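You operate a simulated robot arm through the tools that you are given. There is no shell and no other tool. Be economical: measure what you need, move in short steps, check, and stop when the job is done.

Carry out the task below with a simulated two-armed robot. There is one attempt and no reset: what you move stays moved.

## Task
Pick up the filter pad marked "29" from the steel table with one hand, pass it to the other hand and put it on the table of the banding machine.

The check looks at the end state, three seconds after you hand in, the way a careful person would. Anything else that was tipped, shoved, dropped, spilled or broken makes it a failure.

## Robot
Two 7-joint arms with two-finger parallel grippers on one trunk, on a base that drives. Base frame: it is fixed to the floor where the robot stands at the start and does not move with it; the origin is under the middle of the robot, x ahead of it, y to its left, z up; the surface under the hand at the start is at about z = 0.8. Readings come in m, rad, newtons and seconds.
The left shoulder is at the start at [0.123, 0.174, 1.051], the right one opposite. With the tool pointing down near the work surface each hand reaches from about 0.36 to 0.76 m from the robot's upright axis, wherever it stands, measured 20 degrees to its own side. Places, roughly: table of the banding machine (29x21 cm) [3.88, 2.82, 0.86]. Payload 3.6 kg a hand.
The tool frame of a hand sits at the grasp point between the pads (the TCP): z along the fingers, y along the line on which they close. The tips reach 0.03 m beyond it. The gripper opens to 0.11 m. The fingers are 0.02 m wide and 0.01 m thick; the gripper's body (0.048 by 0.112 m) begins 0.055 m behind the TCP.
Orientation is that of the tool frame in the base frame, as a unit quaternion [x, y, z, w]. With the fingers straight down and closing along the base's y, the tool's x points along the base's -x, its y along +y and its z along -z.

## Interface
- The arms move only by the tool arm_command. It takes "left_commands", "right_commands" or both (then of equal length, played together; a hand with none holds still); each is a list of rows, each a list of 3 entries, a list of its own where there are three numbers: the turn, a rotation vector about the tool's x, y, z in units of 120 degrees (1.0 is 120 degrees), then the shift along the tool's x, y, z in units of 100 mm (1.0 is 100 mm), then the closure, from 0 (fully open) to 1 (shut). In form: [[[rx, ry, rz], [x, y, z], grip], ...]. A call has 1 to 20 rows; each row is the pose to reach, as a shift and turn from the pose commanded when the call began, along the tool's axes at that moment. A call with a number of a shift or a turn outside -1 to 1 is refused whole. Each row takes 0.2 s and may step no farther than 0.05 m and 0.15 rad from the row before; otherwise, or with a gripper value out of range, the whole call is refused. A pose out of reach is approached as far as the arm can. The call stops where the force on the tool passes 40 N (or 10 N more than at its start, if that is more) or the arm is blocked; 0.2 s more then pass. The fingers move at their own pace (about 0.153 m/s each) and stop on an object; they squeeze with about 22 N. The grip force told is the motor's: it shows also when the fingers shut on nothing. Time passes only in rows, and 0.2 s behind the last, so rows that repeat a pose let the fingers close. It gives the time, the measured TCP pose, the force on the tool (base axes), the opening and the grip force at its end, in the units of the frame above (readings bear some noise), with the torque about the TCP (base axes, N m) and any sound that the robot's microphone picked up.
- Cameras (640 x 400 px; columns grow to the right, rows downward): "scene" is now at [0.2278, -0.0078, 1.217]; the picture's right is [-0.09, -1.00, 0.00], its down [-0.63, 0.05, -0.78] and it looks along [0.77, -0.07, -0.63] (base axes); focal length 214 px, centre (320, 200). "left" rides on the left gripper at [0.072, -0.017, -0.103] in its tool frame; the picture's right is [0.23, 0.97, 0.00], its down [-0.76, 0.18, -0.62] and it looks along [-0.61, 0.14, 0.78] (tool axes); focal length 222 px, centre (320, 200). "right" rides on the right gripper at [0.072, 0.017, -0.103] in its tool frame; the picture's right is [-0.23, 0.97, 0.00], its down [-0.76, -0.18, -0.62] and it looks along [-0.61, -0.14, 0.78] (tool axes); focal length 222 px, centre (320, 200).
- capture(camera): a new picture of that camera. The clock stands still meanwhile.
- slide_trunk(by): slides the trunk up (or, below 0, down) by that many m; the arms and the scene camera ride with it, the base frame stays. It gives what a move gives, with no picture.
- steer(legs): drives the robot by 1 to 6 legs, each [ahead, left, turn to the left] in m, m and rad, along the robot's own axes; the way and the turn of a leg run together, so that a leg with both is an arc; at most 1.5 m and 3.142 rad a leg. The arms and the cameras ride along, it lands a little off, and it stops where it bumps. It gives what a move gives.
- aim_head(pan, tilt): turns the head with the scene camera to pan (to the left, within 1.501 rad either way) and tilt (down, from -0.506 to 1.204), counted from straight ahead of the robot. It gives what a move gives.
- measure_at(camera, pixels): for up to 12 pixels [column, row] of the newest picture of that camera ("zoom" is the newest enlarged one), the place [x, y, z] in the base frame of the surface seen there, good to about 0.002 m. The clock stands still meanwhile.
- close_up(camera, box): a new picture of the part [left, top, right, bottom] of that camera's present view, enlarged. The clock stands still meanwhile.
- sign_off(): hands the job in; it is judged then, once.

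Go step by step. Measure first, check grasps and placings, and put right what went wrong. The budget is 80 turns and 78 pictures, counting those below and the enlarged ones. Unless the task says otherwise, let go and move clear before handing in, and close with one line.

The tools are called after ">>>" by a JSON object that holds its "method" and its "body". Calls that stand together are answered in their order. arm_command: Moves the arms, as the interface text tells. Its arguments: {"type":"object","properties":{"left_commands":{"type":"array"},"right_commands":{"type":"array"}},"required":[]} The other tools are called the same way: slide_trunk (by) slides the trunk up or down; steer (legs) drives the base; aim_head (pan, tilt) turns the head that bears the scene camera; capture (camera) takes a picture; measure_at (camera, pixels) gives the place of the surface under pixels of a picture; close_up (camera, box) takes an enlarged picture of a part of a camera's view; sign_off () hands the job in.

At the start:

```text
clock: 0.0
left_eef_pos: [0.5218, 0.207, 1.0804]
left_ee_rot: [-0.001, 1.0, 0.0, 0.0]
left_ft_force: [0.0, 0.2, -0.5]
left_moment: [0.04, 0.0, -0.05]
left_opening: 0.1099
left_finger_force: 0.1
right_eef_pos: [0.3749, -0.1696, 1.097]
right_ee_rot: [-0.001, 1.0, 0.0, 0.0]
right_ft_force: [-0.9, 0.3, 0.3]
right_moment: [-0.01, 0.03, 0.01]
right_opening: 0.1101
right_finger_force: 0.1
trunk travel left (down, up): [-0.17, 0.593]
robot x, y, heading: [0.002, 0.0008, -0.003]
head pan, tilt: [-0.086, 0.682]
```

scene: 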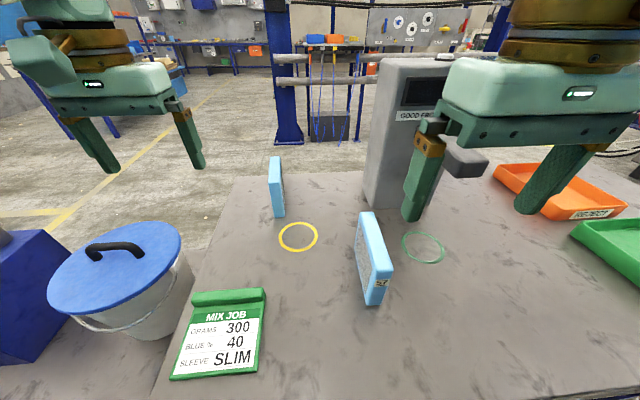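
right: 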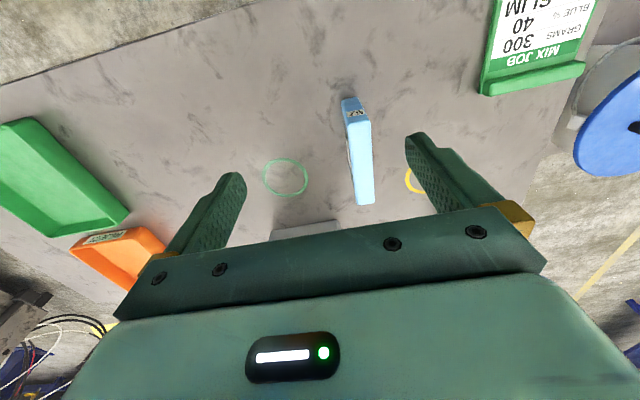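
left: 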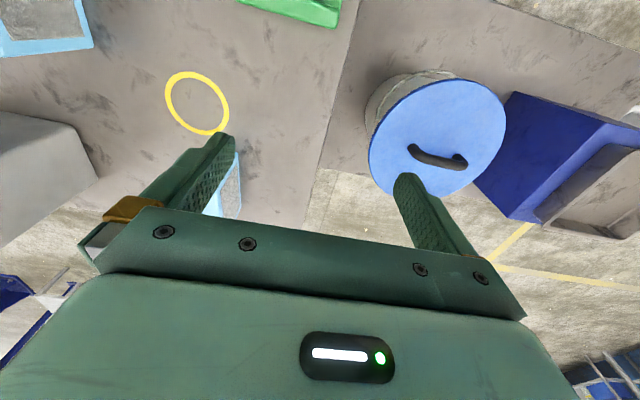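

Two light-blue pads stand on edge on the steel table, around (370,258) and (276,187) in the scene. I'll enlarge both to read their labels.

>>> {"method": "close_up", "body": {"camera": "scene", "box": [230, 140, 430, 320]}}

>>> {"method": "measure_at", "body": {"camera": "scene", "pixels": [[361, 213], [374, 212], [375, 279], [390, 272], [368, 303], [270, 158], [278, 157], [274, 215], [283, 214], [280, 200], [298, 237], [423, 247]]}}

>>> {"method": "close_up", "body": {"camera": "right", "box": [300, 70, 420, 220]}}

```text
2.22 times, centred on (330, 230) of scene
```

zoom: 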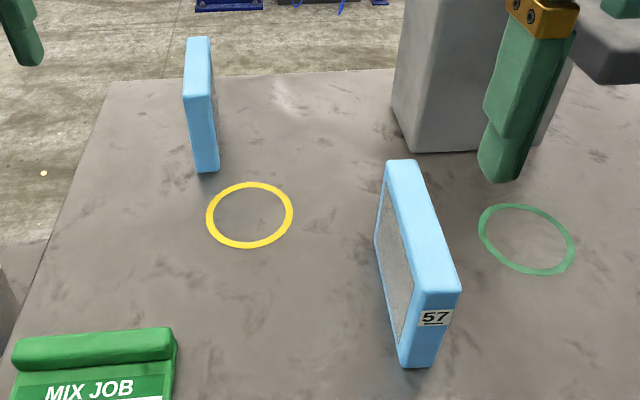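

```text
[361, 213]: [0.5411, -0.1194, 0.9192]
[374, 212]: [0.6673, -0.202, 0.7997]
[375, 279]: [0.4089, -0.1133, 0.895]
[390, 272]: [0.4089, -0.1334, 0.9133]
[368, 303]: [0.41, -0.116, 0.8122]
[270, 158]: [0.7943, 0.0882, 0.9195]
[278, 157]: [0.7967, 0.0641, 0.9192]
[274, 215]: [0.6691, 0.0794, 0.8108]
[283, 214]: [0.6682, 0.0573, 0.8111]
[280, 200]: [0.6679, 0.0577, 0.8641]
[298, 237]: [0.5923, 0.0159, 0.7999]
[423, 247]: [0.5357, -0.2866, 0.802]
```

```text
2.67 times, centred on (360, 145) of right
```

zoom: 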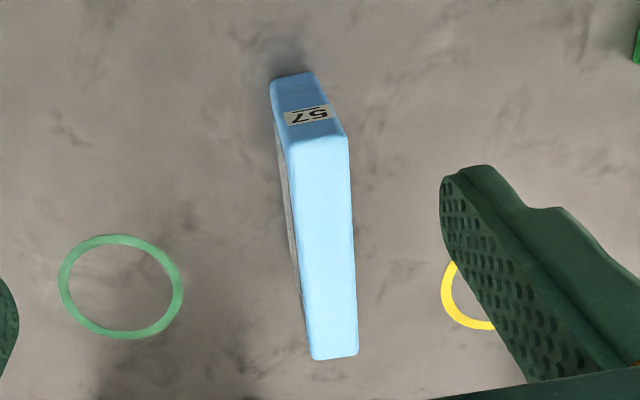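

The near pad reads "57", and the far one shows no label on its near end. I'll look around for other pads and for the banding machine.

>>> {"method": "aim_head", "body": {"pan": 0.65, "tilt": 0.3}}

>>> {"method": "capture", "body": {"camera": "scene"}}

>>> {"method": "aim_head", "body": {"pan": -0.8, "tilt": 0.5}}

>>> {"method": "capture", "body": {"camera": "scene"}}

```text
clock: 1.1
left_eef_pos: [0.5195, 0.2063, 1.0806]
left_ee_rot: [-0.001, 1.0, -0.001, 0.001]
left_ft_force: [1.0, 0.5, -0.5]
left_moment: [0.0, -0.02, -0.03]
left_opening: 0.1104
left_finger_force: 0.1
right_eef_pos: [0.3752, -0.1686, 1.0976]
right_ee_rot: [0.0, 1.0, 0.0, -0.001]
right_ft_force: [-0.5, -0.2, 0.4]
right_moment: [-0.01, 0.04, 0.0]
right_opening: 0.1102
right_finger_force: 0.1
trunk travel left (down, up): [-0.17, 0.593]
robot x, y, heading: [-0.0044, -0.0045, 0.002]
head pan, tilt: [0.649, 0.3]
```

```text
72 pictures are left
```

scene: 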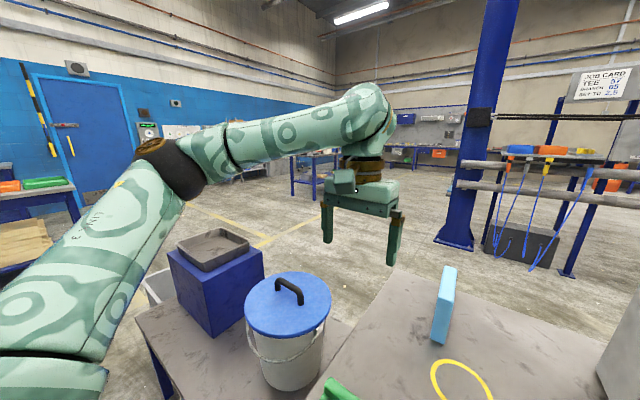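

```text
clock: 2.7
left_eef_pos: [0.5212, 0.2071, 1.0816]
left_ee_rot: [-0.001, 1.0, 0.0, 0.0]
left_ft_force: [0.1, -0.3, 0.9]
left_moment: [0.0, 0.01, 0.03]
left_opening: 0.11
left_finger_force: 0.0
right_eef_pos: [0.3757, -0.1694, 1.097]
right_ee_rot: [0.0, 1.0, 0.0, 0.0]
right_ft_force: [0.3, -0.4, 1.1]
right_moment: [0.0, 0.02, -0.05]
right_opening: 0.1101
right_finger_force: 0.0
trunk travel left (down, up): [-0.17, 0.593]
robot x, y, heading: [0.003, -0.0009, -0.003]
head pan, tilt: [-0.799, 0.499]
```

```text
71 pictures are left
```

scene: 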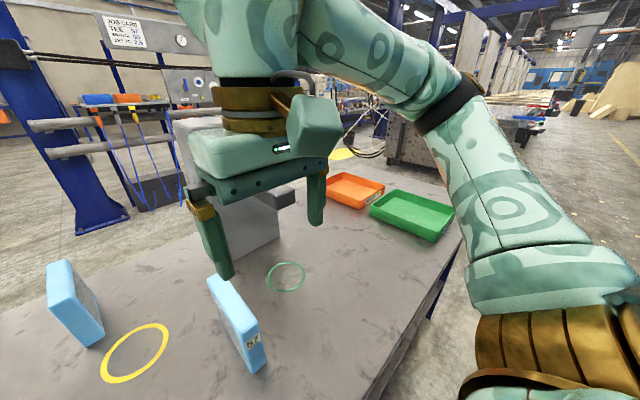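

The far pad has no label facing me, so its number is probably on its far end. The banding machine lies behind the left gripper. I'll measure the far pad exactly before gripping.

>>> {"method": "aim_head", "body": {"pan": 0.0, "tilt": 0.68}}

>>> {"method": "close_up", "body": {"camera": "scene", "box": [250, 140, 350, 230]}}

```text
clock: 3.8
left_eef_pos: [0.521, 0.2056, 1.0823]
left_ee_rot: [-0.002, 1.0, 0.0, 0.0]
left_ft_force: [-0.2, 0.2, -0.1]
left_moment: [-0.01, -0.02, -0.02]
left_opening: 0.1101
left_finger_force: 0.1
right_eef_pos: [0.3756, -0.1687, 1.0986]
right_ee_rot: [0.0, 1.0, 0.0, -0.001]
right_ft_force: [1.2, 0.2, -1.5]
right_moment: [-0.01, -0.05, -0.01]
right_opening: 0.1099
right_finger_force: 0.1
trunk travel left (down, up): [-0.17, 0.593]
robot x, y, heading: [0.0007, -0.0001, -0.004]
head pan, tilt: [0.0, 0.681]
```

```text
4.44 times, centred on (300, 185) of scene
```

zoom: 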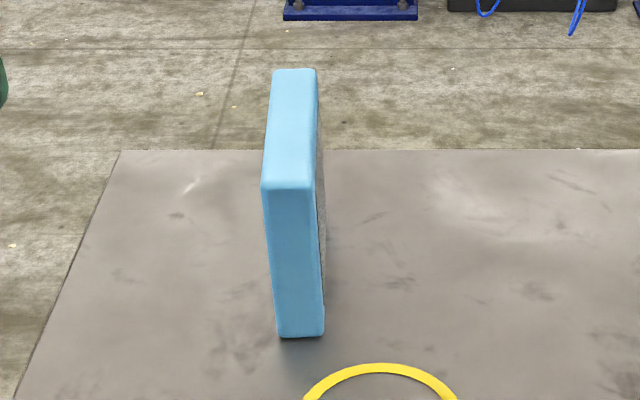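

>>> {"method": "measure_at", "body": {"camera": "zoom", "pixels": [[268, 180], [310, 180], [278, 76], [312, 76], [270, 200], [312, 200], [284, 330], [318, 330], [295, 130], [130, 160], [40, 370], [600, 160]]}}

```text
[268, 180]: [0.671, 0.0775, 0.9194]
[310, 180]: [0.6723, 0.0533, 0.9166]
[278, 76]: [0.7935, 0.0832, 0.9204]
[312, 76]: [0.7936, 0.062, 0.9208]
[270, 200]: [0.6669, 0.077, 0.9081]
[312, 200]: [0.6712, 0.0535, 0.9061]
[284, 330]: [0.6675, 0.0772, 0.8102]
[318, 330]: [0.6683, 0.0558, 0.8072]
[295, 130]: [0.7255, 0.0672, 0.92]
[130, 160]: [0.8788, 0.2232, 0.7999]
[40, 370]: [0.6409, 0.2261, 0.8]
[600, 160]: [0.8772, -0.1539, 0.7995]
```

The pad spans x 0.667–0.797, its top is at z 0.92, it is about 26 mm thick and is yawed about 3°. I'll move the left hand over its near half, staying high.

>>> {"method": "arm_command", "body": {"left_commands": [[[0, 0, 0], [-0.33, -0.23, 0], 0], [[0, 0, 0], [-0.66, -0.46, 0], 0], [[0, 0, 0], [-1.0, -0.69, 0], 0]]}}

>>> {"method": "arm_command", "body": {"left_commands": [[[0, 0, -0.013], [-0.33, -0.23, 0], 0], [[0, 0, -0.027], [-0.66, -0.46, 0], 0], [[0, 0, -0.027], [-0.96, -0.69, 0.1], 0], [[0, 0, -0.027], [-0.96, -0.69, 0.4], 0], [[0, 0, -0.027], [-0.96, -0.69, 0.6], 0]]}}

>>> {"method": "capture", "body": {"camera": "left"}}

>>> {"method": "capture", "body": {"camera": "scene"}}

```text
clock: 4.6
left_eef_pos: [0.6227, 0.1364, 1.0779]
left_ee_rot: [0.001, 1.0, 0.0, 0.0]
left_ft_force: [0.4, -0.3, 0.2]
left_moment: [0.01, -0.02, 0.02]
left_opening: 0.1099
left_finger_force: 0.1
right_eef_pos: [0.3761, -0.1704, 1.0965]
right_ee_rot: [0.001, 1.0, 0.001, 0.0]
right_ft_force: [-0.1, 0.3, 0.1]
right_moment: [0.03, -0.03, 0.02]
right_opening: 0.1098
right_finger_force: 0.0
trunk travel left (down, up): [-0.17, 0.593]
robot x, y, heading: [-0.0019, -0.0005, -0.002]
head pan, tilt: [0.0, 0.681]
```

```text
clock: 5.8
left_eef_pos: [0.6807, 0.0779, 1.0036]
left_ee_rot: [-0.029, 1.0, -0.001, 0.0]
left_ft_force: [0.6, 0.3, -0.2]
left_moment: [0.01, 0.01, -0.03]
left_opening: 0.11
left_finger_force: 0.0
left hand out of reach, approached as far as the arm can: row 2, 3, 4, 5
right_eef_pos: [0.3769, -0.168, 1.0973]
right_ee_rot: [0.0, 1.0, -0.002, -0.001]
right_ft_force: [1.1, 1.1, 0.6]
right_moment: [0.01, 0.0, 0.0]
right_opening: 0.1099
right_finger_force: 0.0
trunk travel left (down, up): [-0.17, 0.593]
robot x, y, heading: [0.0023, -0.0012, 0.002]
head pan, tilt: [0.0, 0.681]
```

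```text
69 pictures are left
```

left: 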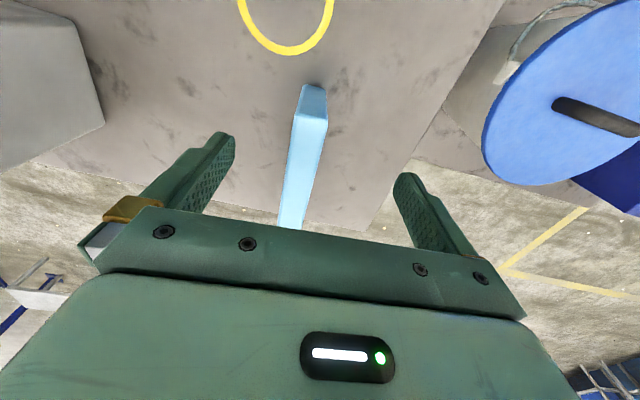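

```text
68 pictures are left
```

scene: 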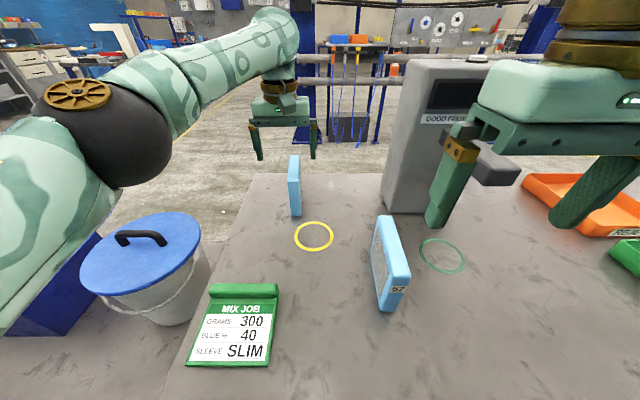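

The left hand stops at x≈0.68, which is out of reach of the pad. I'll check where the table's near edge is, to see how far I can drive forward.

>>> {"method": "aim_head", "body": {"pan": 0.0, "tilt": 1.2}}

>>> {"method": "capture", "body": {"camera": "scene"}}

```text
clock: 6.7
left_eef_pos: [0.6805, 0.0756, 1.0051]
left_ee_rot: [-0.03, 1.0, 0.0, 0.0]
left_ft_force: [-0.3, 0.0, -0.5]
left_moment: [-0.03, 0.02, -0.01]
left_opening: 0.1097
left_finger_force: 0.0
right_eef_pos: [0.3753, -0.169, 1.0971]
right_ee_rot: [-0.001, 1.0, -0.001, 0.0]
right_ft_force: [0.8, -0.4, 0.0]
right_moment: [0.01, -0.04, 0.02]
right_opening: 0.1101
right_finger_force: 0.1
trunk travel left (down, up): [-0.17, 0.593]
robot x, y, heading: [-0.0014, -0.0004, -0.002]
head pan, tilt: [0.0, 1.201]
```

```text
67 pictures are left
```

scene: 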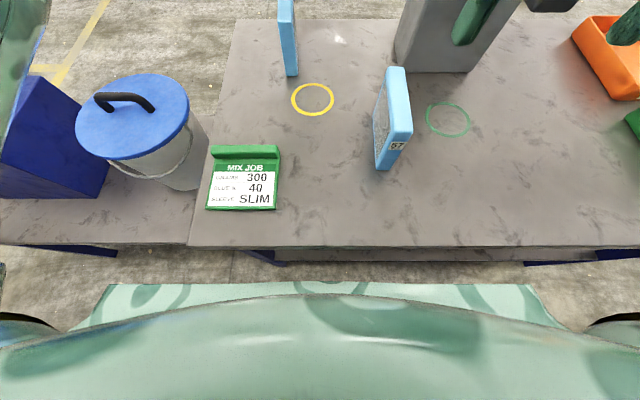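

>>> {"method": "measure_at", "body": {"camera": "scene", "pixels": [[320, 243], [320, 257], [320, 275], [320, 290], [100, 240], [250, 285], [235, 210], [190, 235]]}}

```text
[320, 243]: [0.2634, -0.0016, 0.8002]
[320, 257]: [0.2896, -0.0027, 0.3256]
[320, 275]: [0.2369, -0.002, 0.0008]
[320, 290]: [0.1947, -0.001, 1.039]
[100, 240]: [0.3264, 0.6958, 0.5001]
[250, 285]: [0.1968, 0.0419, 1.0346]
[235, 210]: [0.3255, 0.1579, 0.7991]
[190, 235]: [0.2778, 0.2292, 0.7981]
```

The table edge is at x 0.263 and my body front at about 0.197. I'll drive 4 cm ahead and 4 cm right, with both hands above everything.

>>> {"method": "steer", "body": {"legs": [[0.04, -0.04, 0]]}}

>>> {"method": "aim_head", "body": {"pan": 0.0, "tilt": 0.68}}

```text
clock: 7.7
left_eef_pos: [0.7204, 0.0347, 1.0035]
left_ee_rot: [-0.028, 1.0, 0.0, -0.002]
left_ft_force: [0.5, -0.6, 0.3]
left_moment: [0.01, 0.03, -0.03]
left_opening: 0.1101
left_finger_force: 0.0
right_eef_pos: [0.417, -0.2099, 1.0962]
right_ee_rot: [0.002, 1.0, -0.001, -0.001]
right_ft_force: [0.8, -0.4, -0.5]
right_moment: [0.0, 0.05, -0.01]
right_opening: 0.11
right_finger_force: 0.1
trunk travel left (down, up): [-0.17, 0.593]
robot x, y, heading: [0.0367, -0.0374, -0.002]
head pan, tilt: [0.0, 1.201]
```

```text
clock: 8.7
left_eef_pos: [0.7205, 0.0348, 1.0044]
left_ee_rot: [-0.028, 1.0, 0.0, 0.0]
left_ft_force: [-0.6, 0.7, -0.4]
left_moment: [0.01, -0.02, -0.01]
left_opening: 0.11
left_finger_force: 0.1
right_eef_pos: [0.4154, -0.2091, 1.0971]
right_ee_rot: [0.001, 1.0, 0.0, -0.001]
right_ft_force: [-0.6, -1.0, -0.4]
right_moment: [-0.01, 0.05, -0.03]
right_opening: 0.11
right_finger_force: 0.0
trunk travel left (down, up): [-0.17, 0.593]
robot x, y, heading: [0.0383, -0.0377, 0.002]
head pan, tilt: [0.0, 0.681]
```

Now the hand is at x 0.7205, y 0.035. I'll shift it toward y 0.068 and read how it responds.

>>> {"method": "arm_command", "body": {"left_commands": [[[0, 0, 0], [0, 0.17, 0], 0], [[0, 0, 0], [0, 0.33, 0], 0]]}}

```text
clock: 9.2
left_eef_pos: [0.7203, 0.0658, 1.0027]
left_ee_rot: [-0.028, 1.0, 0.0, 0.0]
left_ft_force: [-0.2, 0.1, -0.3]
left_moment: [0.0, -0.01, -0.02]
left_opening: 0.1097
left_finger_force: 0.1
right_eef_pos: [0.4152, -0.2089, 1.0969]
right_ee_rot: [0.0, 1.0, 0.0, -0.001]
right_ft_force: [-0.2, 1.0, -0.2]
right_moment: [0.0, 0.04, -0.01]
right_opening: 0.1097
right_finger_force: 0.1
trunk travel left (down, up): [-0.17, 0.593]
robot x, y, heading: [0.0415, -0.0434, -0.001]
head pan, tilt: [0.0, 0.681]
```

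Position is right. I'll descend to z≈0.903 (tips 4.7 cm below the pad's top), then close.

>>> {"method": "arm_command", "body": {"left_commands": [[[0, 0, 0], [0.02, 0.025, 0.35], 0], [[0, 0, 0], [0.02, 0.025, 0.7], 0], [[0, 0, 0], [0.02, 0.025, 1.0], 0]]}}

>>> {"method": "capture", "body": {"camera": "scene"}}

>>> {"method": "capture", "body": {"camera": "left"}}

```text
clock: 10.1
left_eef_pos: [0.7179, 0.0723, 0.9023]
left_ee_rot: [-0.029, 1.0, -0.001, 0.0]
left_ft_force: [0.2, -0.6, 0.0]
left_moment: [-0.02, -0.01, 0.01]
left_opening: 0.1099
left_finger_force: 0.0
right_eef_pos: [0.4165, -0.2101, 1.0988]
right_ee_rot: [0.0, 1.0, 0.001, -0.001]
right_ft_force: [-0.8, -0.6, 0.4]
right_moment: [-0.01, -0.01, -0.01]
right_opening: 0.1101
right_finger_force: 0.0
trunk travel left (down, up): [-0.17, 0.593]
robot x, y, heading: [0.0396, -0.0421, -0.001]
head pan, tilt: [0.0, 0.681]
```

```text
66 pictures are left
```

scene: 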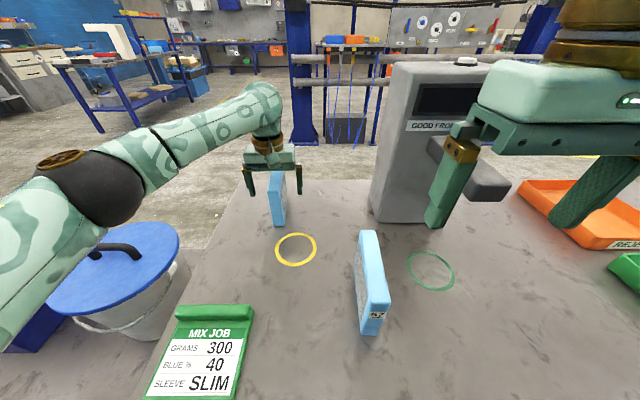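

```text
65 pictures are left
```

left: 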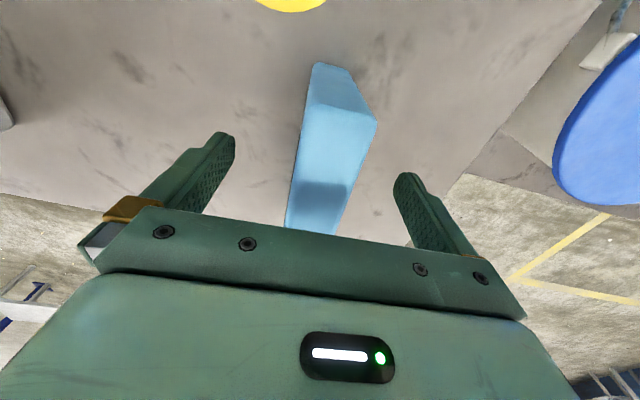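

The pad is between the fingers. I'll close and check the opening.

>>> {"method": "arm_command", "body": {"left_commands": [[[0, 0, 0], [0, -0.02, 0], 0.3], [[0, 0, 0], [0, -0.02, 0], 0.6], [[0, 0, 0], [0, -0.02, 0], 1], [[0, 0, 0], [0, -0.02, 0], 1]]}}

>>> {"method": "arm_command", "body": {"left_commands": [[[0, 0, 0], [0, 0, -0.2], 1], [[0, 0, 0], [0, 0, -0.5], 1], [[0, 0, 0], [0, 0, -0.75], 1], [[0, 0, 0], [0, 0, -1.0], 1]]}}

>>> {"method": "capture", "body": {"camera": "scene"}}

```text
clock: 11.1
left_eef_pos: [0.7171, 0.0693, 0.9015]
left_ee_rot: [-0.028, 1.0, 0.0, 0.0]
left_ft_force: [0.3, 0.3, -0.7]
left_moment: [-0.02, 0.0, 0.01]
left_opening: 0.0295
left_finger_force: 21.9
right_eef_pos: [0.416, -0.2095, 1.0982]
right_ee_rot: [0.001, 1.0, 0.0, -0.001]
right_ft_force: [0.5, 0.8, 0.2]
right_moment: [0.01, -0.01, -0.03]
right_opening: 0.1102
right_finger_force: 0.1
trunk travel left (down, up): [-0.17, 0.593]
robot x, y, heading: [0.0411, -0.0389, -0.001]
head pan, tilt: [0.0, 0.681]
```

```text
clock: 12.1
left_eef_pos: [0.7188, 0.0686, 1.0029]
left_ee_rot: [-0.027, 1.0, 0.0, 0.0]
left_ft_force: [-0.6, 0.8, -0.8]
left_moment: [0.01, 0.04, 0.01]
left_opening: 0.0297
left_finger_force: 21.3
right_eef_pos: [0.4148, -0.2101, 1.0978]
right_ee_rot: [0.001, 1.0, 0.0, -0.001]
right_ft_force: [0.2, 0.3, -0.3]
right_moment: [0.01, 0.0, 0.0]
right_opening: 0.11
right_finger_force: 0.1
trunk travel left (down, up): [-0.17, 0.593]
robot x, y, heading: [0.0422, -0.0421, -0.002]
head pan, tilt: [0.0, 0.681]
```

```text
64 pictures are left
```

scene: 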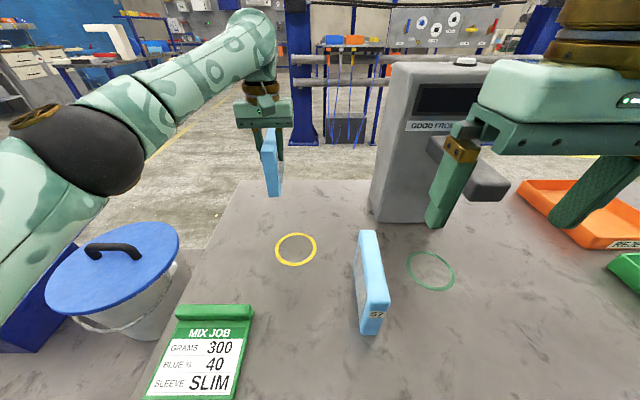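

Pad held (opening 29.5 mm, grip 21 N) and lifted clear. I'll raise it and pull it back, then yaw it 90° so its far (labelled) end points right for the handover.

>>> {"method": "arm_command", "body": {"left_commands": [[[0, 0, 0], [0.3, 0, -0.33], 1], [[0, 0, 0], [0.6, 0, -0.66], 1], [[0, 0, 0], [0.95, 0, -1.0], 1]]}}

>>> {"method": "arm_command", "body": {"left_commands": [[[0, 0, 0.07], [0.1, 0.05, 0], 1], [[0, 0, 0.14], [0.2, 0.1, 0], 1], [[0, 0, 0.21], [0.3, 0.15, 0], 1], [[0, 0, 0.28], [0.4, 0.2, 0], 1], [[0, 0, 0.35], [0.5, 0.25, 0], 1], [[0, 0, 0.42], [0.6, 0.3, 0], 1], [[0, 0, 0.49], [0.7, 0.35, 0], 1], [[0, 0, 0.56], [0.8, 0.4, 0], 1], [[0, 0, 0.63], [0.9, 0.45, 0], 1], [[0, 0, 0.7], [1.0, 0.5, 0], 1], [[0, 0, 0.77], [1.0, 0.5, 0], 1]]}}

>>> {"method": "capture", "body": {"camera": "scene"}}

>>> {"method": "capture", "body": {"camera": "right"}}

```text
clock: 12.8
left_eef_pos: [0.6184, 0.0657, 1.1027]
left_ee_rot: [-0.028, 1.0, -0.001, 0.001]
left_ft_force: [-0.6, 0.1, -0.9]
left_moment: [-0.03, -0.01, -0.03]
left_opening: 0.0299
left_finger_force: 22.3
right_eef_pos: [0.4162, -0.2085, 1.098]
right_ee_rot: [0.001, 1.0, 0.0, -0.001]
right_ft_force: [-0.6, 0.2, 0.1]
right_moment: [0.01, -0.01, -0.01]
right_opening: 0.1099
right_finger_force: 0.0
trunk travel left (down, up): [-0.17, 0.593]
robot x, y, heading: [0.0398, -0.0414, -0.002]
head pan, tilt: [0.0, 0.681]
```

```text
clock: 15.2
left_eef_pos: [0.5674, 0.1974, 1.0852]
left_ee_rot: [0.655, 0.755, 0.013, -0.003]
left_ft_force: [-0.2, 0.2, -0.9]
left_moment: [-0.03, -0.02, -0.02]
left_opening: 0.0299
left_finger_force: 22.3
left hand out of reach, approached as far as the arm can: row 1, 2, 3, 4, 5, 6, 7, 8, 9, 10, 11
right_eef_pos: [0.4138, -0.2082, 1.0979]
right_ee_rot: [0.0, 1.0, -0.001, 0.0]
right_ft_force: [-0.4, -0.2, -0.5]
right_moment: [-0.03, -0.06, 0.03]
right_opening: 0.11
right_finger_force: 0.0
trunk travel left (down, up): [-0.17, 0.593]
robot x, y, heading: [0.0377, -0.041, -0.003]
head pan, tilt: [0.0, 0.681]
```

```text
63 pictures are left
```

scene: 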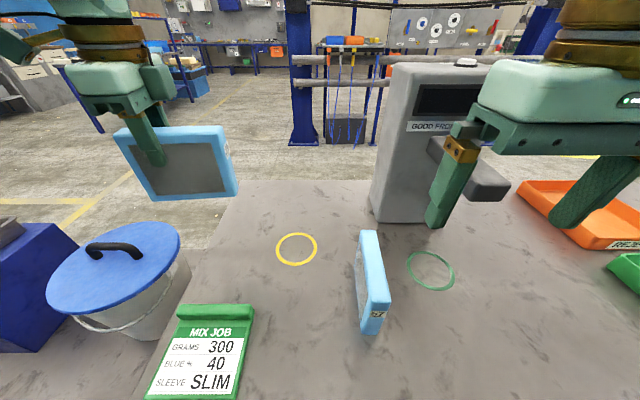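

```text
62 pictures are left
```

right: 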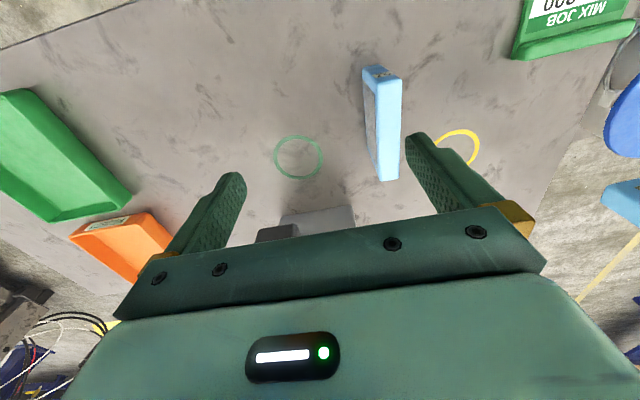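

The pad is turned, and its right-hand end shows a bit of a label near (228,150). I'll zoom in to read it.

>>> {"method": "close_up", "body": {"camera": "scene", "box": [190, 110, 260, 200]}}

>>> {"method": "capture", "body": {"camera": "left"}}

```text
4.44 times, centred on (225, 155) of scene
```

zoom: 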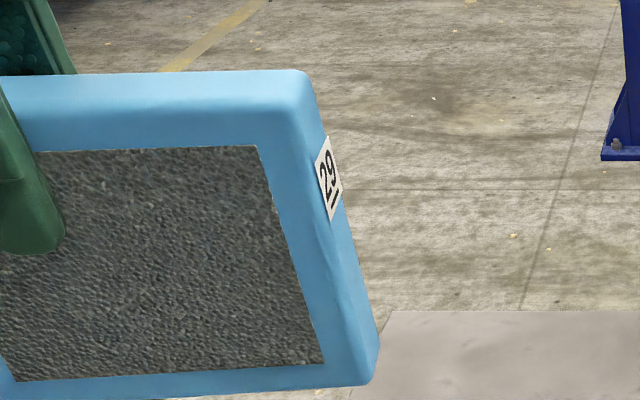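

```text
60 pictures are left
```

left: 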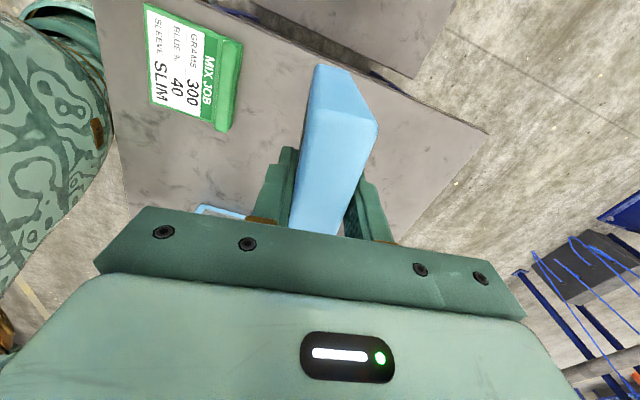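

It reads "29": the right pad. Now I'll yaw the right hand +90° so it can approach the pad's right edge with its fingers closing across the pad.

>>> {"method": "arm_command", "body": {"right_commands": [[[0, 0, -0.07], [0, 0, 0], 0], [[0, 0, -0.14], [0, 0, 0], 0], [[0, 0, -0.21], [0, 0, 0], 0], [[0, 0, -0.28], [0, 0, 0], 0], [[0, 0, -0.35], [0, 0, 0], 0], [[0, 0, -0.42], [0, 0, 0], 0], [[0, 0, -0.49], [0, 0, 0], 0], [[0, 0, -0.56], [0, 0, 0], 0], [[0, 0, -0.63], [0, 0, 0], 0], [[0, 0, -0.69], [0, 0, 0], 0]]}}

```text
clock: 17.5
left_eef_pos: [0.5705, 0.1986, 1.0851]
left_ee_rot: [0.655, 0.755, 0.013, -0.004]
left_ft_force: [0.6, 0.8, -1.0]
left_moment: [0.02, -0.01, 0.0]
left_opening: 0.0297
left_finger_force: 21.7
right_eef_pos: [0.297, -0.1653, 1.1143]
right_ee_rot: [-0.479, 0.877, -0.015, -0.027]
right_ft_force: [107.3, -104.2, -52.9]
right_moment: [8.14, 9.0, -1.28]
right_opening: 0.1097
right_finger_force: 0.1
right hand out of reach, approached as far as the arm can: row 4, 5, 6, 7, 8, 9, 10
trunk travel left (down, up): [-0.17, 0.593]
robot x, y, heading: [0.0374, -0.0398, 0.006]
head pan, tilt: [0.0, 0.681]
stopped in row 10 (right hand): the force on the tool passed its limit at 439 N (the readings are from after the stop); the commanded pose is now the measured one
```

The right hand was pulled back against my own body and is still pressing. I'll move it straight forward, away from the trunk.

>>> {"method": "arm_command", "body": {"right_commands": [[[0, 0, 0], [-0.12, -0.18, 0], 0], [[0, 0, 0], [-0.3, -0.46, 0], 0], [[0, 0, 0], [-0.5, -0.76, 0], 0]]}}

>>> {"method": "capture", "body": {"camera": "scene"}}

```text
clock: 17.7
left_eef_pos: [0.569, 0.1951, 1.0866]
left_ee_rot: [0.656, 0.754, 0.013, -0.003]
left_ft_force: [0.3, -0.3, -1.6]
left_moment: [0.01, -0.03, 0.01]
left_opening: 0.0296
left_finger_force: 21.7
right_eef_pos: [0.2962, -0.1677, 1.1126]
right_ee_rot: [-0.477, 0.878, -0.013, -0.027]
right_ft_force: [29.8, -25.1, -14.9]
right_moment: [1.89, 2.42, -0.5]
right_opening: 0.11
right_finger_force: 0.0
right hand out of reach, approached as far as the arm can: row 1
trunk travel left (down, up): [-0.17, 0.593]
robot x, y, heading: [0.0394, -0.0392, -0.002]
head pan, tilt: [0.0, 0.681]
stopped in row 1 (right hand): the force on the tool passed its limit at 174 N (the readings are from after the stop); the commanded pose is now the measured one
```

```text
59 pictures are left
```

scene: 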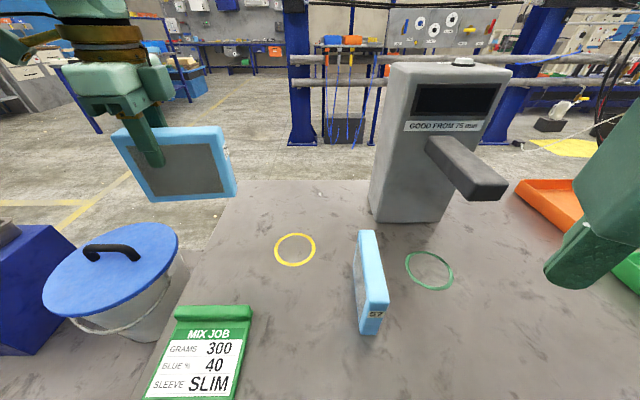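

The table scene is undisturbed. I'll look at the right arm before moving it again.

>>> {"method": "aim_head", "body": {"pan": -0.7, "tilt": 0.95}}

>>> {"method": "capture", "body": {"camera": "scene"}}

>>> {"method": "capture", "body": {"camera": "right"}}

```text
clock: 18.8
left_eef_pos: [0.57, 0.1963, 1.0853]
left_ee_rot: [0.656, 0.755, 0.012, -0.004]
left_ft_force: [0.2, -0.4, -0.2]
left_moment: [-0.01, -0.01, 0.01]
left_opening: 0.0295
left_finger_force: 22.4
right_eef_pos: [0.2969, -0.1666, 1.1147]
right_ee_rot: [-0.478, 0.878, -0.013, -0.026]
right_ft_force: [0.5, 0.3, -0.4]
right_moment: [0.0, 0.03, -0.05]
right_opening: 0.1097
right_finger_force: 0.0
trunk travel left (down, up): [-0.17, 0.593]
robot x, y, heading: [0.0427, -0.0408, -0.001]
head pan, tilt: [-0.7, 0.949]
```

```text
58 pictures are left
```

scene: 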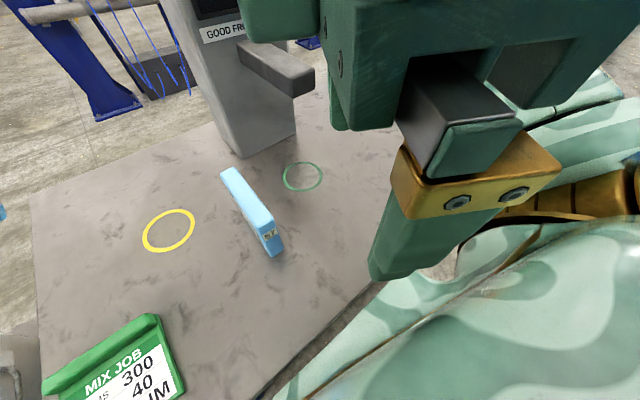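

```text
57 pictures are left
```

right: 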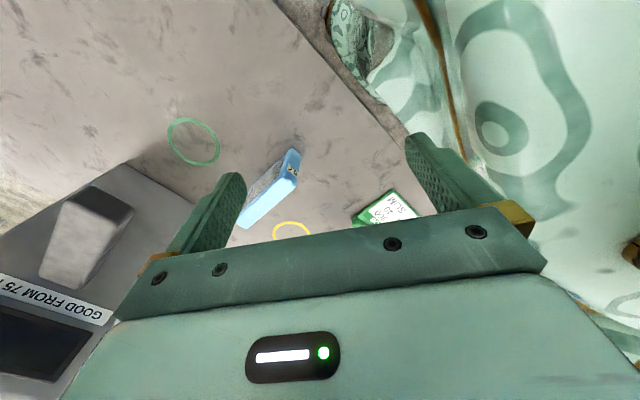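

Contact force is now zero, but a finger sits right at my trunk. I'll move forward while unwinding the yaw a little.

>>> {"method": "arm_command", "body": {"right_commands": [[[0, 0, 0.05], [-0.03, -0.14, 0], 0.3], [[0, 0, 0.1], [-0.06, -0.28, 0], 0.5], [[0, 0, 0.15], [-0.1, -0.45, 0], 0.5], [[0, 0, 0.2], [-0.15, -0.65, 0], 0.5], [[0, 0, 0.25], [-0.18, -0.83, 0], 0.5]]}}

```text
clock: 20.0
left_eef_pos: [0.5704, 0.1961, 1.0857]
left_ee_rot: [0.655, 0.755, 0.013, -0.004]
left_ft_force: [0.0, 0.2, -0.3]
left_moment: [0.02, 0.0, -0.02]
left_opening: 0.03
left_finger_force: 21.5
right_eef_pos: [0.3777, -0.1963, 1.1119]
right_ee_rot: [-0.234, 0.972, -0.02, -0.021]
right_ft_force: [0.5, 0.7, 0.1]
right_moment: [-0.01, 0.02, -0.03]
right_opening: 0.055
right_finger_force: 0.0
trunk travel left (down, up): [-0.17, 0.593]
robot x, y, heading: [0.0399, -0.0383, -0.003]
head pan, tilt: [-0.7, 0.949]
```

Clear. Now I'll take the right hand farther out to x≈0.5, y≈-0.25 before yawing again.

>>> {"method": "arm_command", "body": {"right_commands": [[[0, 0, 0], [-0.28, -0.33, 0], 0.5], [[0, 0, 0], [-0.56, -0.66, 0], 0.5], [[0, 0, 0], [-0.84, -0.99, 0], 0.5]]}}

>>> {"method": "arm_command", "body": {"right_commands": [[[0, 0, -0.07], [0, 0, 0], 0.3], [[0, 0, -0.14], [0, 0, 0], 0], [[0, 0, -0.21], [0, 0, 0], 0], [[0, 0, -0.28], [0, 0, 0], 0]]}}

```text
clock: 20.8
left_eef_pos: [0.5693, 0.1953, 1.0861]
left_ee_rot: [0.656, 0.755, 0.012, -0.004]
left_ft_force: [0.8, -0.1, -2.2]
left_moment: [0.02, 0.02, -0.02]
left_opening: 0.0297
left_finger_force: 21.9
right_eef_pos: [0.4217, -0.2046, 1.0869]
right_ee_rot: [-0.236, 0.971, -0.018, -0.022]
right_ft_force: [0.0, 0.9, 0.5]
right_moment: [0.02, 0.01, 0.04]
right_opening: 0.055
right_finger_force: 0.0
right hand out of reach, approached as far as the arm can: row 1, 2, 3
trunk travel left (down, up): [-0.17, 0.593]
robot x, y, heading: [0.0427, -0.04, 0.004]
head pan, tilt: [-0.7, 0.949]
```

```text
clock: 21.8
left_eef_pos: [0.5715, 0.1959, 1.085]
left_ee_rot: [0.656, 0.755, 0.012, -0.005]
left_ft_force: [-0.1, 0.5, -0.5]
left_moment: [0.04, 0.01, 0.02]
left_opening: 0.0298
left_finger_force: 21.7
right_eef_pos: [0.3842, -0.1778, 1.0324]
right_ee_rot: [-0.416, 0.909, 0.017, 0.019]
right_ft_force: [0.2, -0.3, -1.4]
right_moment: [0.0, 0.01, 0.0]
right_opening: 0.1098
right_finger_force: 0.1
right hand out of reach, approached as far as the arm can: row 1, 2, 3, 4
trunk travel left (down, up): [-0.17, 0.593]
robot x, y, heading: [0.0423, -0.0409, -0.002]
head pan, tilt: [-0.7, 0.949]
```

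Yawing this way hits a joint limit for the right arm, and it dropped a little. I'll unwind the other way, raising the hand and moving it out, to try −90° instead.

>>> {"method": "arm_command", "body": {"right_commands": [[[0, 0, 0.07], [0, -0.1, -0.1], 0.3], [[0, 0, 0.14], [0, -0.25, -0.2], 0.5], [[0, 0, 0.21], [0, -0.4, -0.3], 0.5], [[0, 0, 0.28], [0, -0.55, -0.4], 0.5], [[0, 0, 0.35], [0, -0.7, -0.5], 0.5], [[0, 0, 0.42], [0, -0.85, -0.6], 0.5], [[0, 0, 0.49], [0, -0.85, -0.7], 0.5], [[0, 0, 0.56], [0, -0.85, -0.8], 0.5]]}}

>>> {"method": "arm_command", "body": {"right_commands": [[[0, 0, 0.07], [0, 0, 0], 0.5], [[0, 0, 0.14], [0, 0, 0], 0.5], [[0, 0, 0.21], [0, 0, 0], 0.5], [[0, 0, 0.28], [0, 0, 0], 0.5], [[0, 0, 0.35], [0, 0, 0], 0.5], [[0, 0, 0.42], [0, 0, 0], 0.5]]}}

```text
clock: 23.6
left_eef_pos: [0.5696, 0.1964, 1.0855]
left_ee_rot: [0.655, 0.755, 0.012, -0.003]
left_ft_force: [-0.1, 0.3, -1.9]
left_moment: [0.04, 0.01, -0.01]
left_opening: 0.0297
left_finger_force: 22.5
right_eef_pos: [0.4445, -0.2319, 1.1146]
right_ee_rot: [0.158, 0.987, 0.024, 0.007]
right_ft_force: [-0.3, 0.3, 1.1]
right_moment: [-0.01, 0.03, 0.02]
right_opening: 0.0549
right_finger_force: 0.1
trunk travel left (down, up): [-0.17, 0.593]
robot x, y, heading: [0.0414, -0.038, -0.006]
head pan, tilt: [-0.7, 0.949]
```

```text
clock: 25.0
left_eef_pos: [0.5698, 0.1957, 1.0856]
left_ee_rot: [0.655, 0.755, 0.013, -0.004]
left_ft_force: [0.6, -0.1, -0.8]
left_moment: [0.02, -0.01, 0.0]
left_opening: 0.0296
left_finger_force: 21.7
right_eef_pos: [0.4455, -0.2289, 1.1138]
right_ee_rot: [0.564, 0.826, 0.027, -0.003]
right_ft_force: [0.4, 0.2, -0.3]
right_moment: [-0.01, -0.03, 0.0]
right_opening: 0.0551
right_finger_force: 0.0
trunk travel left (down, up): [-0.17, 0.593]
robot x, y, heading: [0.0416, -0.042, 0.002]
head pan, tilt: [-0.7, 0.949]
```

Free in this direction (yaw −69°). I'll complete the yaw to match the left hand's −82°, then tilt the fingers toward +y.

>>> {"method": "arm_command", "body": {"right_commands": [[[0, 0, 0.055], [0, 0, 0], 0.3], [[0, 0, 0.11], [0, 0, 0], 0]]}}

>>> {"method": "arm_command", "body": {"right_commands": [[[0, 0.07, 0], [0, 0, 0], 0], [[0, 0.14, 0], [0, 0, 0], 0], [[0, 0.21, 0], [0, 0, 0], 0], [[0, 0.28, 0], [0, 0, 0], 0], [[0, 0.35, 0], [0, 0, 0], 0], [[0, 0.42, 0], [0, 0, 0], 0], [[0, 0.49, 0], [0, 0, 0], 0], [[0, 0.56, 0], [0, 0, 0], 0]]}}

>>> {"method": "aim_head", "body": {"pan": 0.0, "tilt": 0.6}}

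>>> {"method": "capture", "body": {"camera": "scene"}}

>>> {"method": "capture", "body": {"camera": "right"}}

```text
clock: 25.6
left_eef_pos: [0.5688, 0.1959, 1.0853]
left_ee_rot: [0.656, 0.755, 0.013, -0.004]
left_ft_force: [-0.2, -0.2, -0.8]
left_moment: [0.0, -0.01, 0.0]
left_opening: 0.0298
left_finger_force: 22.5
right_eef_pos: [0.4446, -0.2297, 1.1147]
right_ee_rot: [0.654, 0.756, 0.025, -0.006]
right_ft_force: [-0.3, -0.5, 0.2]
right_moment: [0.01, 0.01, -0.01]
right_opening: 0.1102
right_finger_force: 0.1
trunk travel left (down, up): [-0.17, 0.593]
robot x, y, heading: [0.0404, -0.0393, -0.001]
head pan, tilt: [-0.7, 0.949]
```

```text
clock: 27.4
left_eef_pos: [0.5699, 0.1962, 1.0866]
left_ee_rot: [0.655, 0.755, 0.012, -0.004]
left_ft_force: [0.5, 0.3, -0.1]
left_moment: [0.04, 0.02, -0.01]
left_opening: 0.0297
left_finger_force: 21.4
right_eef_pos: [0.4454, -0.2294, 1.114]
right_ee_rot: [0.53, 0.626, 0.383, -0.424]
right_ft_force: [0.6, 0.6, -0.4]
right_moment: [-0.01, -0.01, 0.01]
right_opening: 0.1099
right_finger_force: 0.0
trunk travel left (down, up): [-0.17, 0.593]
robot x, y, heading: [0.043, -0.0372, -0.003]
head pan, tilt: [-0.7, 0.949]
```

```text
clock: 28.5
left_eef_pos: [0.5696, 0.1962, 1.0854]
left_ee_rot: [0.655, 0.755, 0.013, -0.004]
left_ft_force: [-0.5, 1.3, -0.8]
left_moment: [0.03, 0.01, -0.02]
left_opening: 0.0294
left_finger_force: 21.9
right_eef_pos: [0.4444, -0.2299, 1.114]
right_ee_rot: [0.53, 0.627, 0.382, -0.423]
right_ft_force: [0.1, -0.3, -0.1]
right_moment: [0.03, 0.01, 0.02]
right_opening: 0.1101
right_finger_force: 0.0
trunk travel left (down, up): [-0.17, 0.593]
robot x, y, heading: [0.0373, -0.0392, 0.001]
head pan, tilt: [0.0, 0.6]
```

```text
56 pictures are left
```

scene: 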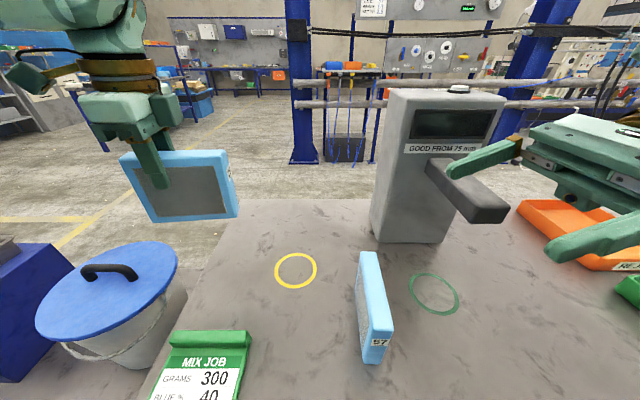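

```text
55 pictures are left
```

right: 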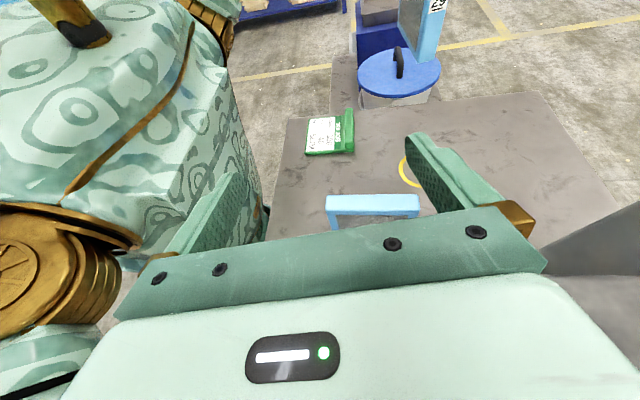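

The right hand now points at +y, 20° downward, and the left holds the pad with its right edge at about (0.58, 0.117). I'll check the pad's edge and the spout by measurement, then approach in steps, staying short of the pad.

>>> {"method": "measure_at", "body": {"camera": "scene", "pixels": [[227, 152], [237, 212], [232, 185], [122, 155], [153, 220], [195, 218], [222, 156], [470, 220], [432, 165]]}}

>>> {"method": "arm_command", "body": {"right_commands": [[[0, 0, 0], [0.07, 0.1, 0.34], 0], [[0, 0, 0], [0.14, 0.2, 0.68], 0], [[0, 0, 0], [0.2, 0.3, 1.0], 0]]}}

```text
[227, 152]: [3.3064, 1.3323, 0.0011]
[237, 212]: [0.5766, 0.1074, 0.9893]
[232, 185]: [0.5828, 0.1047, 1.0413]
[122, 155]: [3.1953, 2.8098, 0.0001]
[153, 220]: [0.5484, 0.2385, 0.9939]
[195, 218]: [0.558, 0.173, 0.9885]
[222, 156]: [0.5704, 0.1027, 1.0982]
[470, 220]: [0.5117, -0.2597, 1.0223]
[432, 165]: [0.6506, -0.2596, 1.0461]
```

```text
clock: 29.3
left_eef_pos: [0.5692, 0.1964, 1.0859]
left_ee_rot: [0.656, 0.755, 0.013, -0.003]
left_ft_force: [0.8, 0.1, -1.7]
left_moment: [-0.01, 0.02, 0.02]
left_opening: 0.0296
left_finger_force: 21.9
right_eef_pos: [0.4587, -0.1239, 1.1029]
right_ee_rot: [0.531, 0.626, 0.383, -0.423]
right_ft_force: [0.0, -0.4, 0.6]
right_moment: [-0.02, 0.01, 0.0]
right_opening: 0.1099
right_finger_force: 0.1
trunk travel left (down, up): [-0.17, 0.593]
robot x, y, heading: [0.0383, -0.0381, 0.003]
head pan, tilt: [0.0, 0.6]
```

The pad's right edge is at y≈0.103. The grey box near x 0.65 would hinder my right wrist, so I'll back the robot 0.35 m off the table before finishing the handover.

>>> {"method": "steer", "body": {"legs": [[-0.35, 0, 0]]}}

>>> {"method": "arm_command", "body": {"right_commands": [[[0, 0, 0], [0.09, 0.23, 0.3], 0], [[0, 0, 0], [0.18, 0.46, 0.5], 0], [[0, 0, 0], [0.2, 0.7, 0.7], 0]]}}

>>> {"method": "capture", "body": {"camera": "scene"}}

>>> {"method": "capture", "body": {"camera": "right"}}

```text
clock: 31.5
left_eef_pos: [0.2183, 0.1968, 1.0848]
left_ee_rot: [0.654, 0.756, 0.013, -0.004]
left_ft_force: [-0.8, 0.5, -1.1]
left_moment: [0.02, 0.01, 0.0]
left_opening: 0.0297
left_finger_force: 21.9
right_eef_pos: [0.1087, -0.1256, 1.1027]
right_ee_rot: [0.529, 0.627, 0.383, -0.425]
right_ft_force: [-0.6, 0.1, 0.3]
right_moment: [-0.01, 0.01, -0.01]
right_opening: 0.1097
right_finger_force: 0.0
trunk travel left (down, up): [-0.17, 0.593]
robot x, y, heading: [-0.3088, -0.0439, 0.005]
head pan, tilt: [0.0, 0.6]
```

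```text
clock: 32.3
left_eef_pos: [0.2215, 0.197, 1.0854]
left_ee_rot: [0.654, 0.756, 0.012, -0.004]
left_ft_force: [-0.6, 0.5, -1.4]
left_moment: [0.02, 0.0, -0.03]
left_opening: 0.0296
left_finger_force: 22.0
right_eef_pos: [0.1716, -0.0427, 1.1027]
right_ee_rot: [0.53, 0.627, 0.383, -0.424]
right_ft_force: [-1.6, -0.5, -0.5]
right_moment: [0.0, -0.01, -0.01]
right_opening: 0.1098
right_finger_force: 0.0
trunk travel left (down, up): [-0.17, 0.593]
robot x, y, heading: [-0.3099, -0.0384, -0.001]
head pan, tilt: [0.0, 0.6]
```

```text
54 pictures are left
```

scene: 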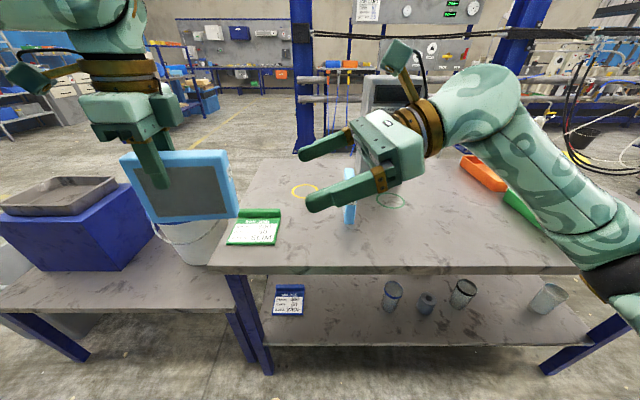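

```text
53 pictures are left
```

right: 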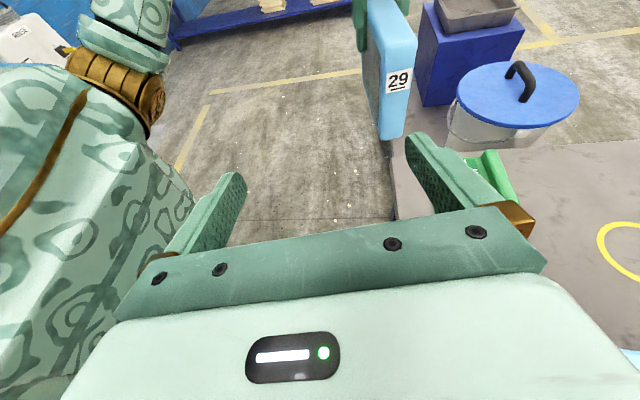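

The label "29" is in plain view from the right camera at (398,80). I'll line up sideways and stop about 6 cm short of the edge.

>>> {"method": "arm_command", "body": {"right_commands": [[[0, 0, 0], [0, 0.27, 0.2], 0], [[0, 0, 0], [-0.03, 0.54, 0.4], 0], [[0, 0, 0], [-0.05, 0.81, 0.6], 0]]}}

>>> {"method": "capture", "body": {"camera": "scene"}}

>>> {"method": "capture", "body": {"camera": "right"}}

```text
clock: 33.1
left_eef_pos: [0.2206, 0.1972, 1.0853]
left_ee_rot: [0.654, 0.756, 0.013, -0.003]
left_ft_force: [0.6, 0.4, -0.2]
left_moment: [0.04, 0.01, -0.02]
left_opening: 0.0297
left_finger_force: 21.8
right_eef_pos: [0.245, 0.024, 1.0781]
right_ee_rot: [0.53, 0.627, 0.382, -0.424]
right_ft_force: [0.4, 0.0, -0.4]
right_moment: [0.0, 0.01, 0.0]
right_opening: 0.1101
right_finger_force: 0.1
trunk travel left (down, up): [-0.17, 0.593]
robot x, y, heading: [-0.3061, -0.0396, -0.001]
head pan, tilt: [0.0, 0.6]
```

```text
52 pictures are left
```

scene: 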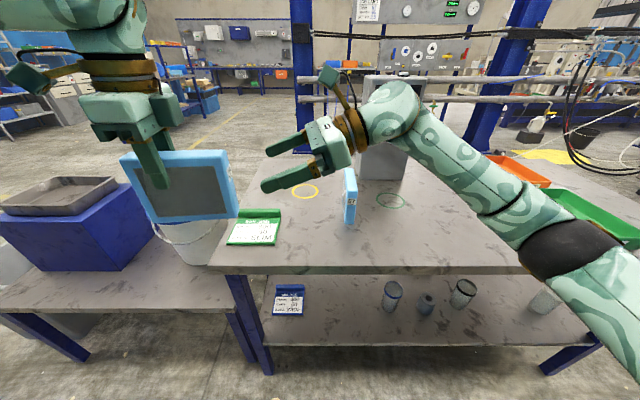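

```text
51 pictures are left
```

right: 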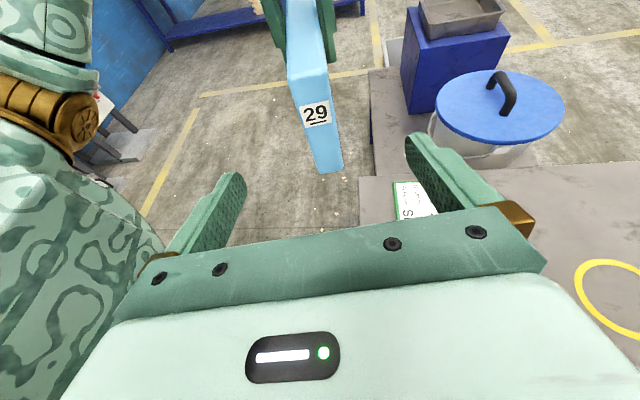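

The pad's end is between the fingers' lines. I'll measure it in the right view.

>>> {"method": "measure_at", "body": {"camera": "right", "pixels": [[304, 120], [332, 120], [318, 165], [340, 165], [294, 72], [326, 72], [310, 90], [325, 140]]}}

```text
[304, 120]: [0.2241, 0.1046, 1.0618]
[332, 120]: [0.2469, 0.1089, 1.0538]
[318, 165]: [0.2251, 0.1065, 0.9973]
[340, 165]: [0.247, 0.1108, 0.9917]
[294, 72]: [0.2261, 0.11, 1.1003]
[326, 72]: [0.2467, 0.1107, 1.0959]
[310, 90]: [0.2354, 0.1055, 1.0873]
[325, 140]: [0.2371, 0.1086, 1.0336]
```

The edge is centred at (0.236, 0.105). I'll slide the right fingers straight over it.

>>> {"method": "arm_command", "body": {"right_commands": [[[0, 0, 0], [0, 0.02, 0.4], 0], [[0, 0, 0], [0.01, 0.02, 0.75], 0], [[0, 0, 0], [0.02, 0.02, 1.0], 0]]}}

>>> {"method": "arm_command", "body": {"right_commands": [[[0, 0, 0], [0, 0, 0.12], 0], [[0, 0, 0], [0, 0, 0.12], 0]]}}

>>> {"method": "capture", "body": {"camera": "right"}}

>>> {"method": "capture", "body": {"camera": "scene"}}

```text
clock: 33.9
left_eef_pos: [0.2209, 0.197, 1.0852]
left_ee_rot: [0.654, 0.756, 0.012, -0.004]
left_ft_force: [0.3, 0.7, -0.9]
left_moment: [0.02, 0.02, 0.01]
left_opening: 0.0298
left_finger_force: 22.3
right_eef_pos: [0.2333, 0.1161, 1.0446]
right_ee_rot: [0.53, 0.627, 0.382, -0.423]
right_ft_force: [0.5, -0.5, 0.1]
right_moment: [-0.02, 0.02, 0.01]
right_opening: 0.1101
right_finger_force: 0.1
trunk travel left (down, up): [-0.17, 0.593]
robot x, y, heading: [-0.3083, -0.0428, -0.002]
head pan, tilt: [0.0, 0.6]
```

```text
clock: 34.5
left_eef_pos: [0.2194, 0.1966, 1.0851]
left_ee_rot: [0.654, 0.756, 0.013, -0.004]
left_ft_force: [0.2, 0.5, -1.2]
left_moment: [0.04, -0.01, 0.0]
left_opening: 0.0295
left_finger_force: 21.5
right_eef_pos: [0.2311, 0.1265, 1.0396]
right_ee_rot: [0.53, 0.627, 0.383, -0.424]
right_ft_force: [0.4, -0.6, -0.6]
right_moment: [0.0, 0.0, 0.04]
right_opening: 0.1103
right_finger_force: 0.1
trunk travel left (down, up): [-0.17, 0.593]
robot x, y, heading: [-0.3092, -0.0414, -0.001]
head pan, tilt: [0.0, 0.6]
```

```text
50 pictures are left
```

right: 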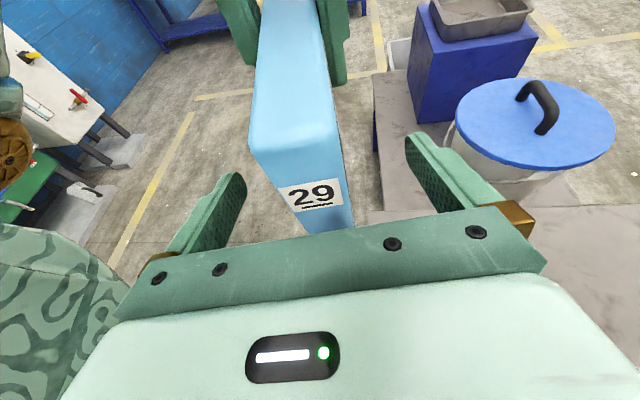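

```text
49 pictures are left
```

scene: 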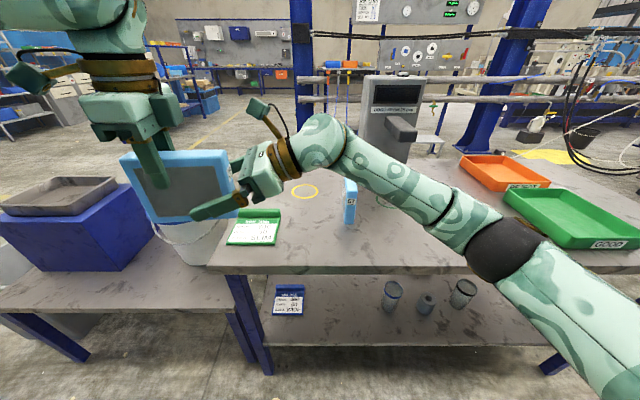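

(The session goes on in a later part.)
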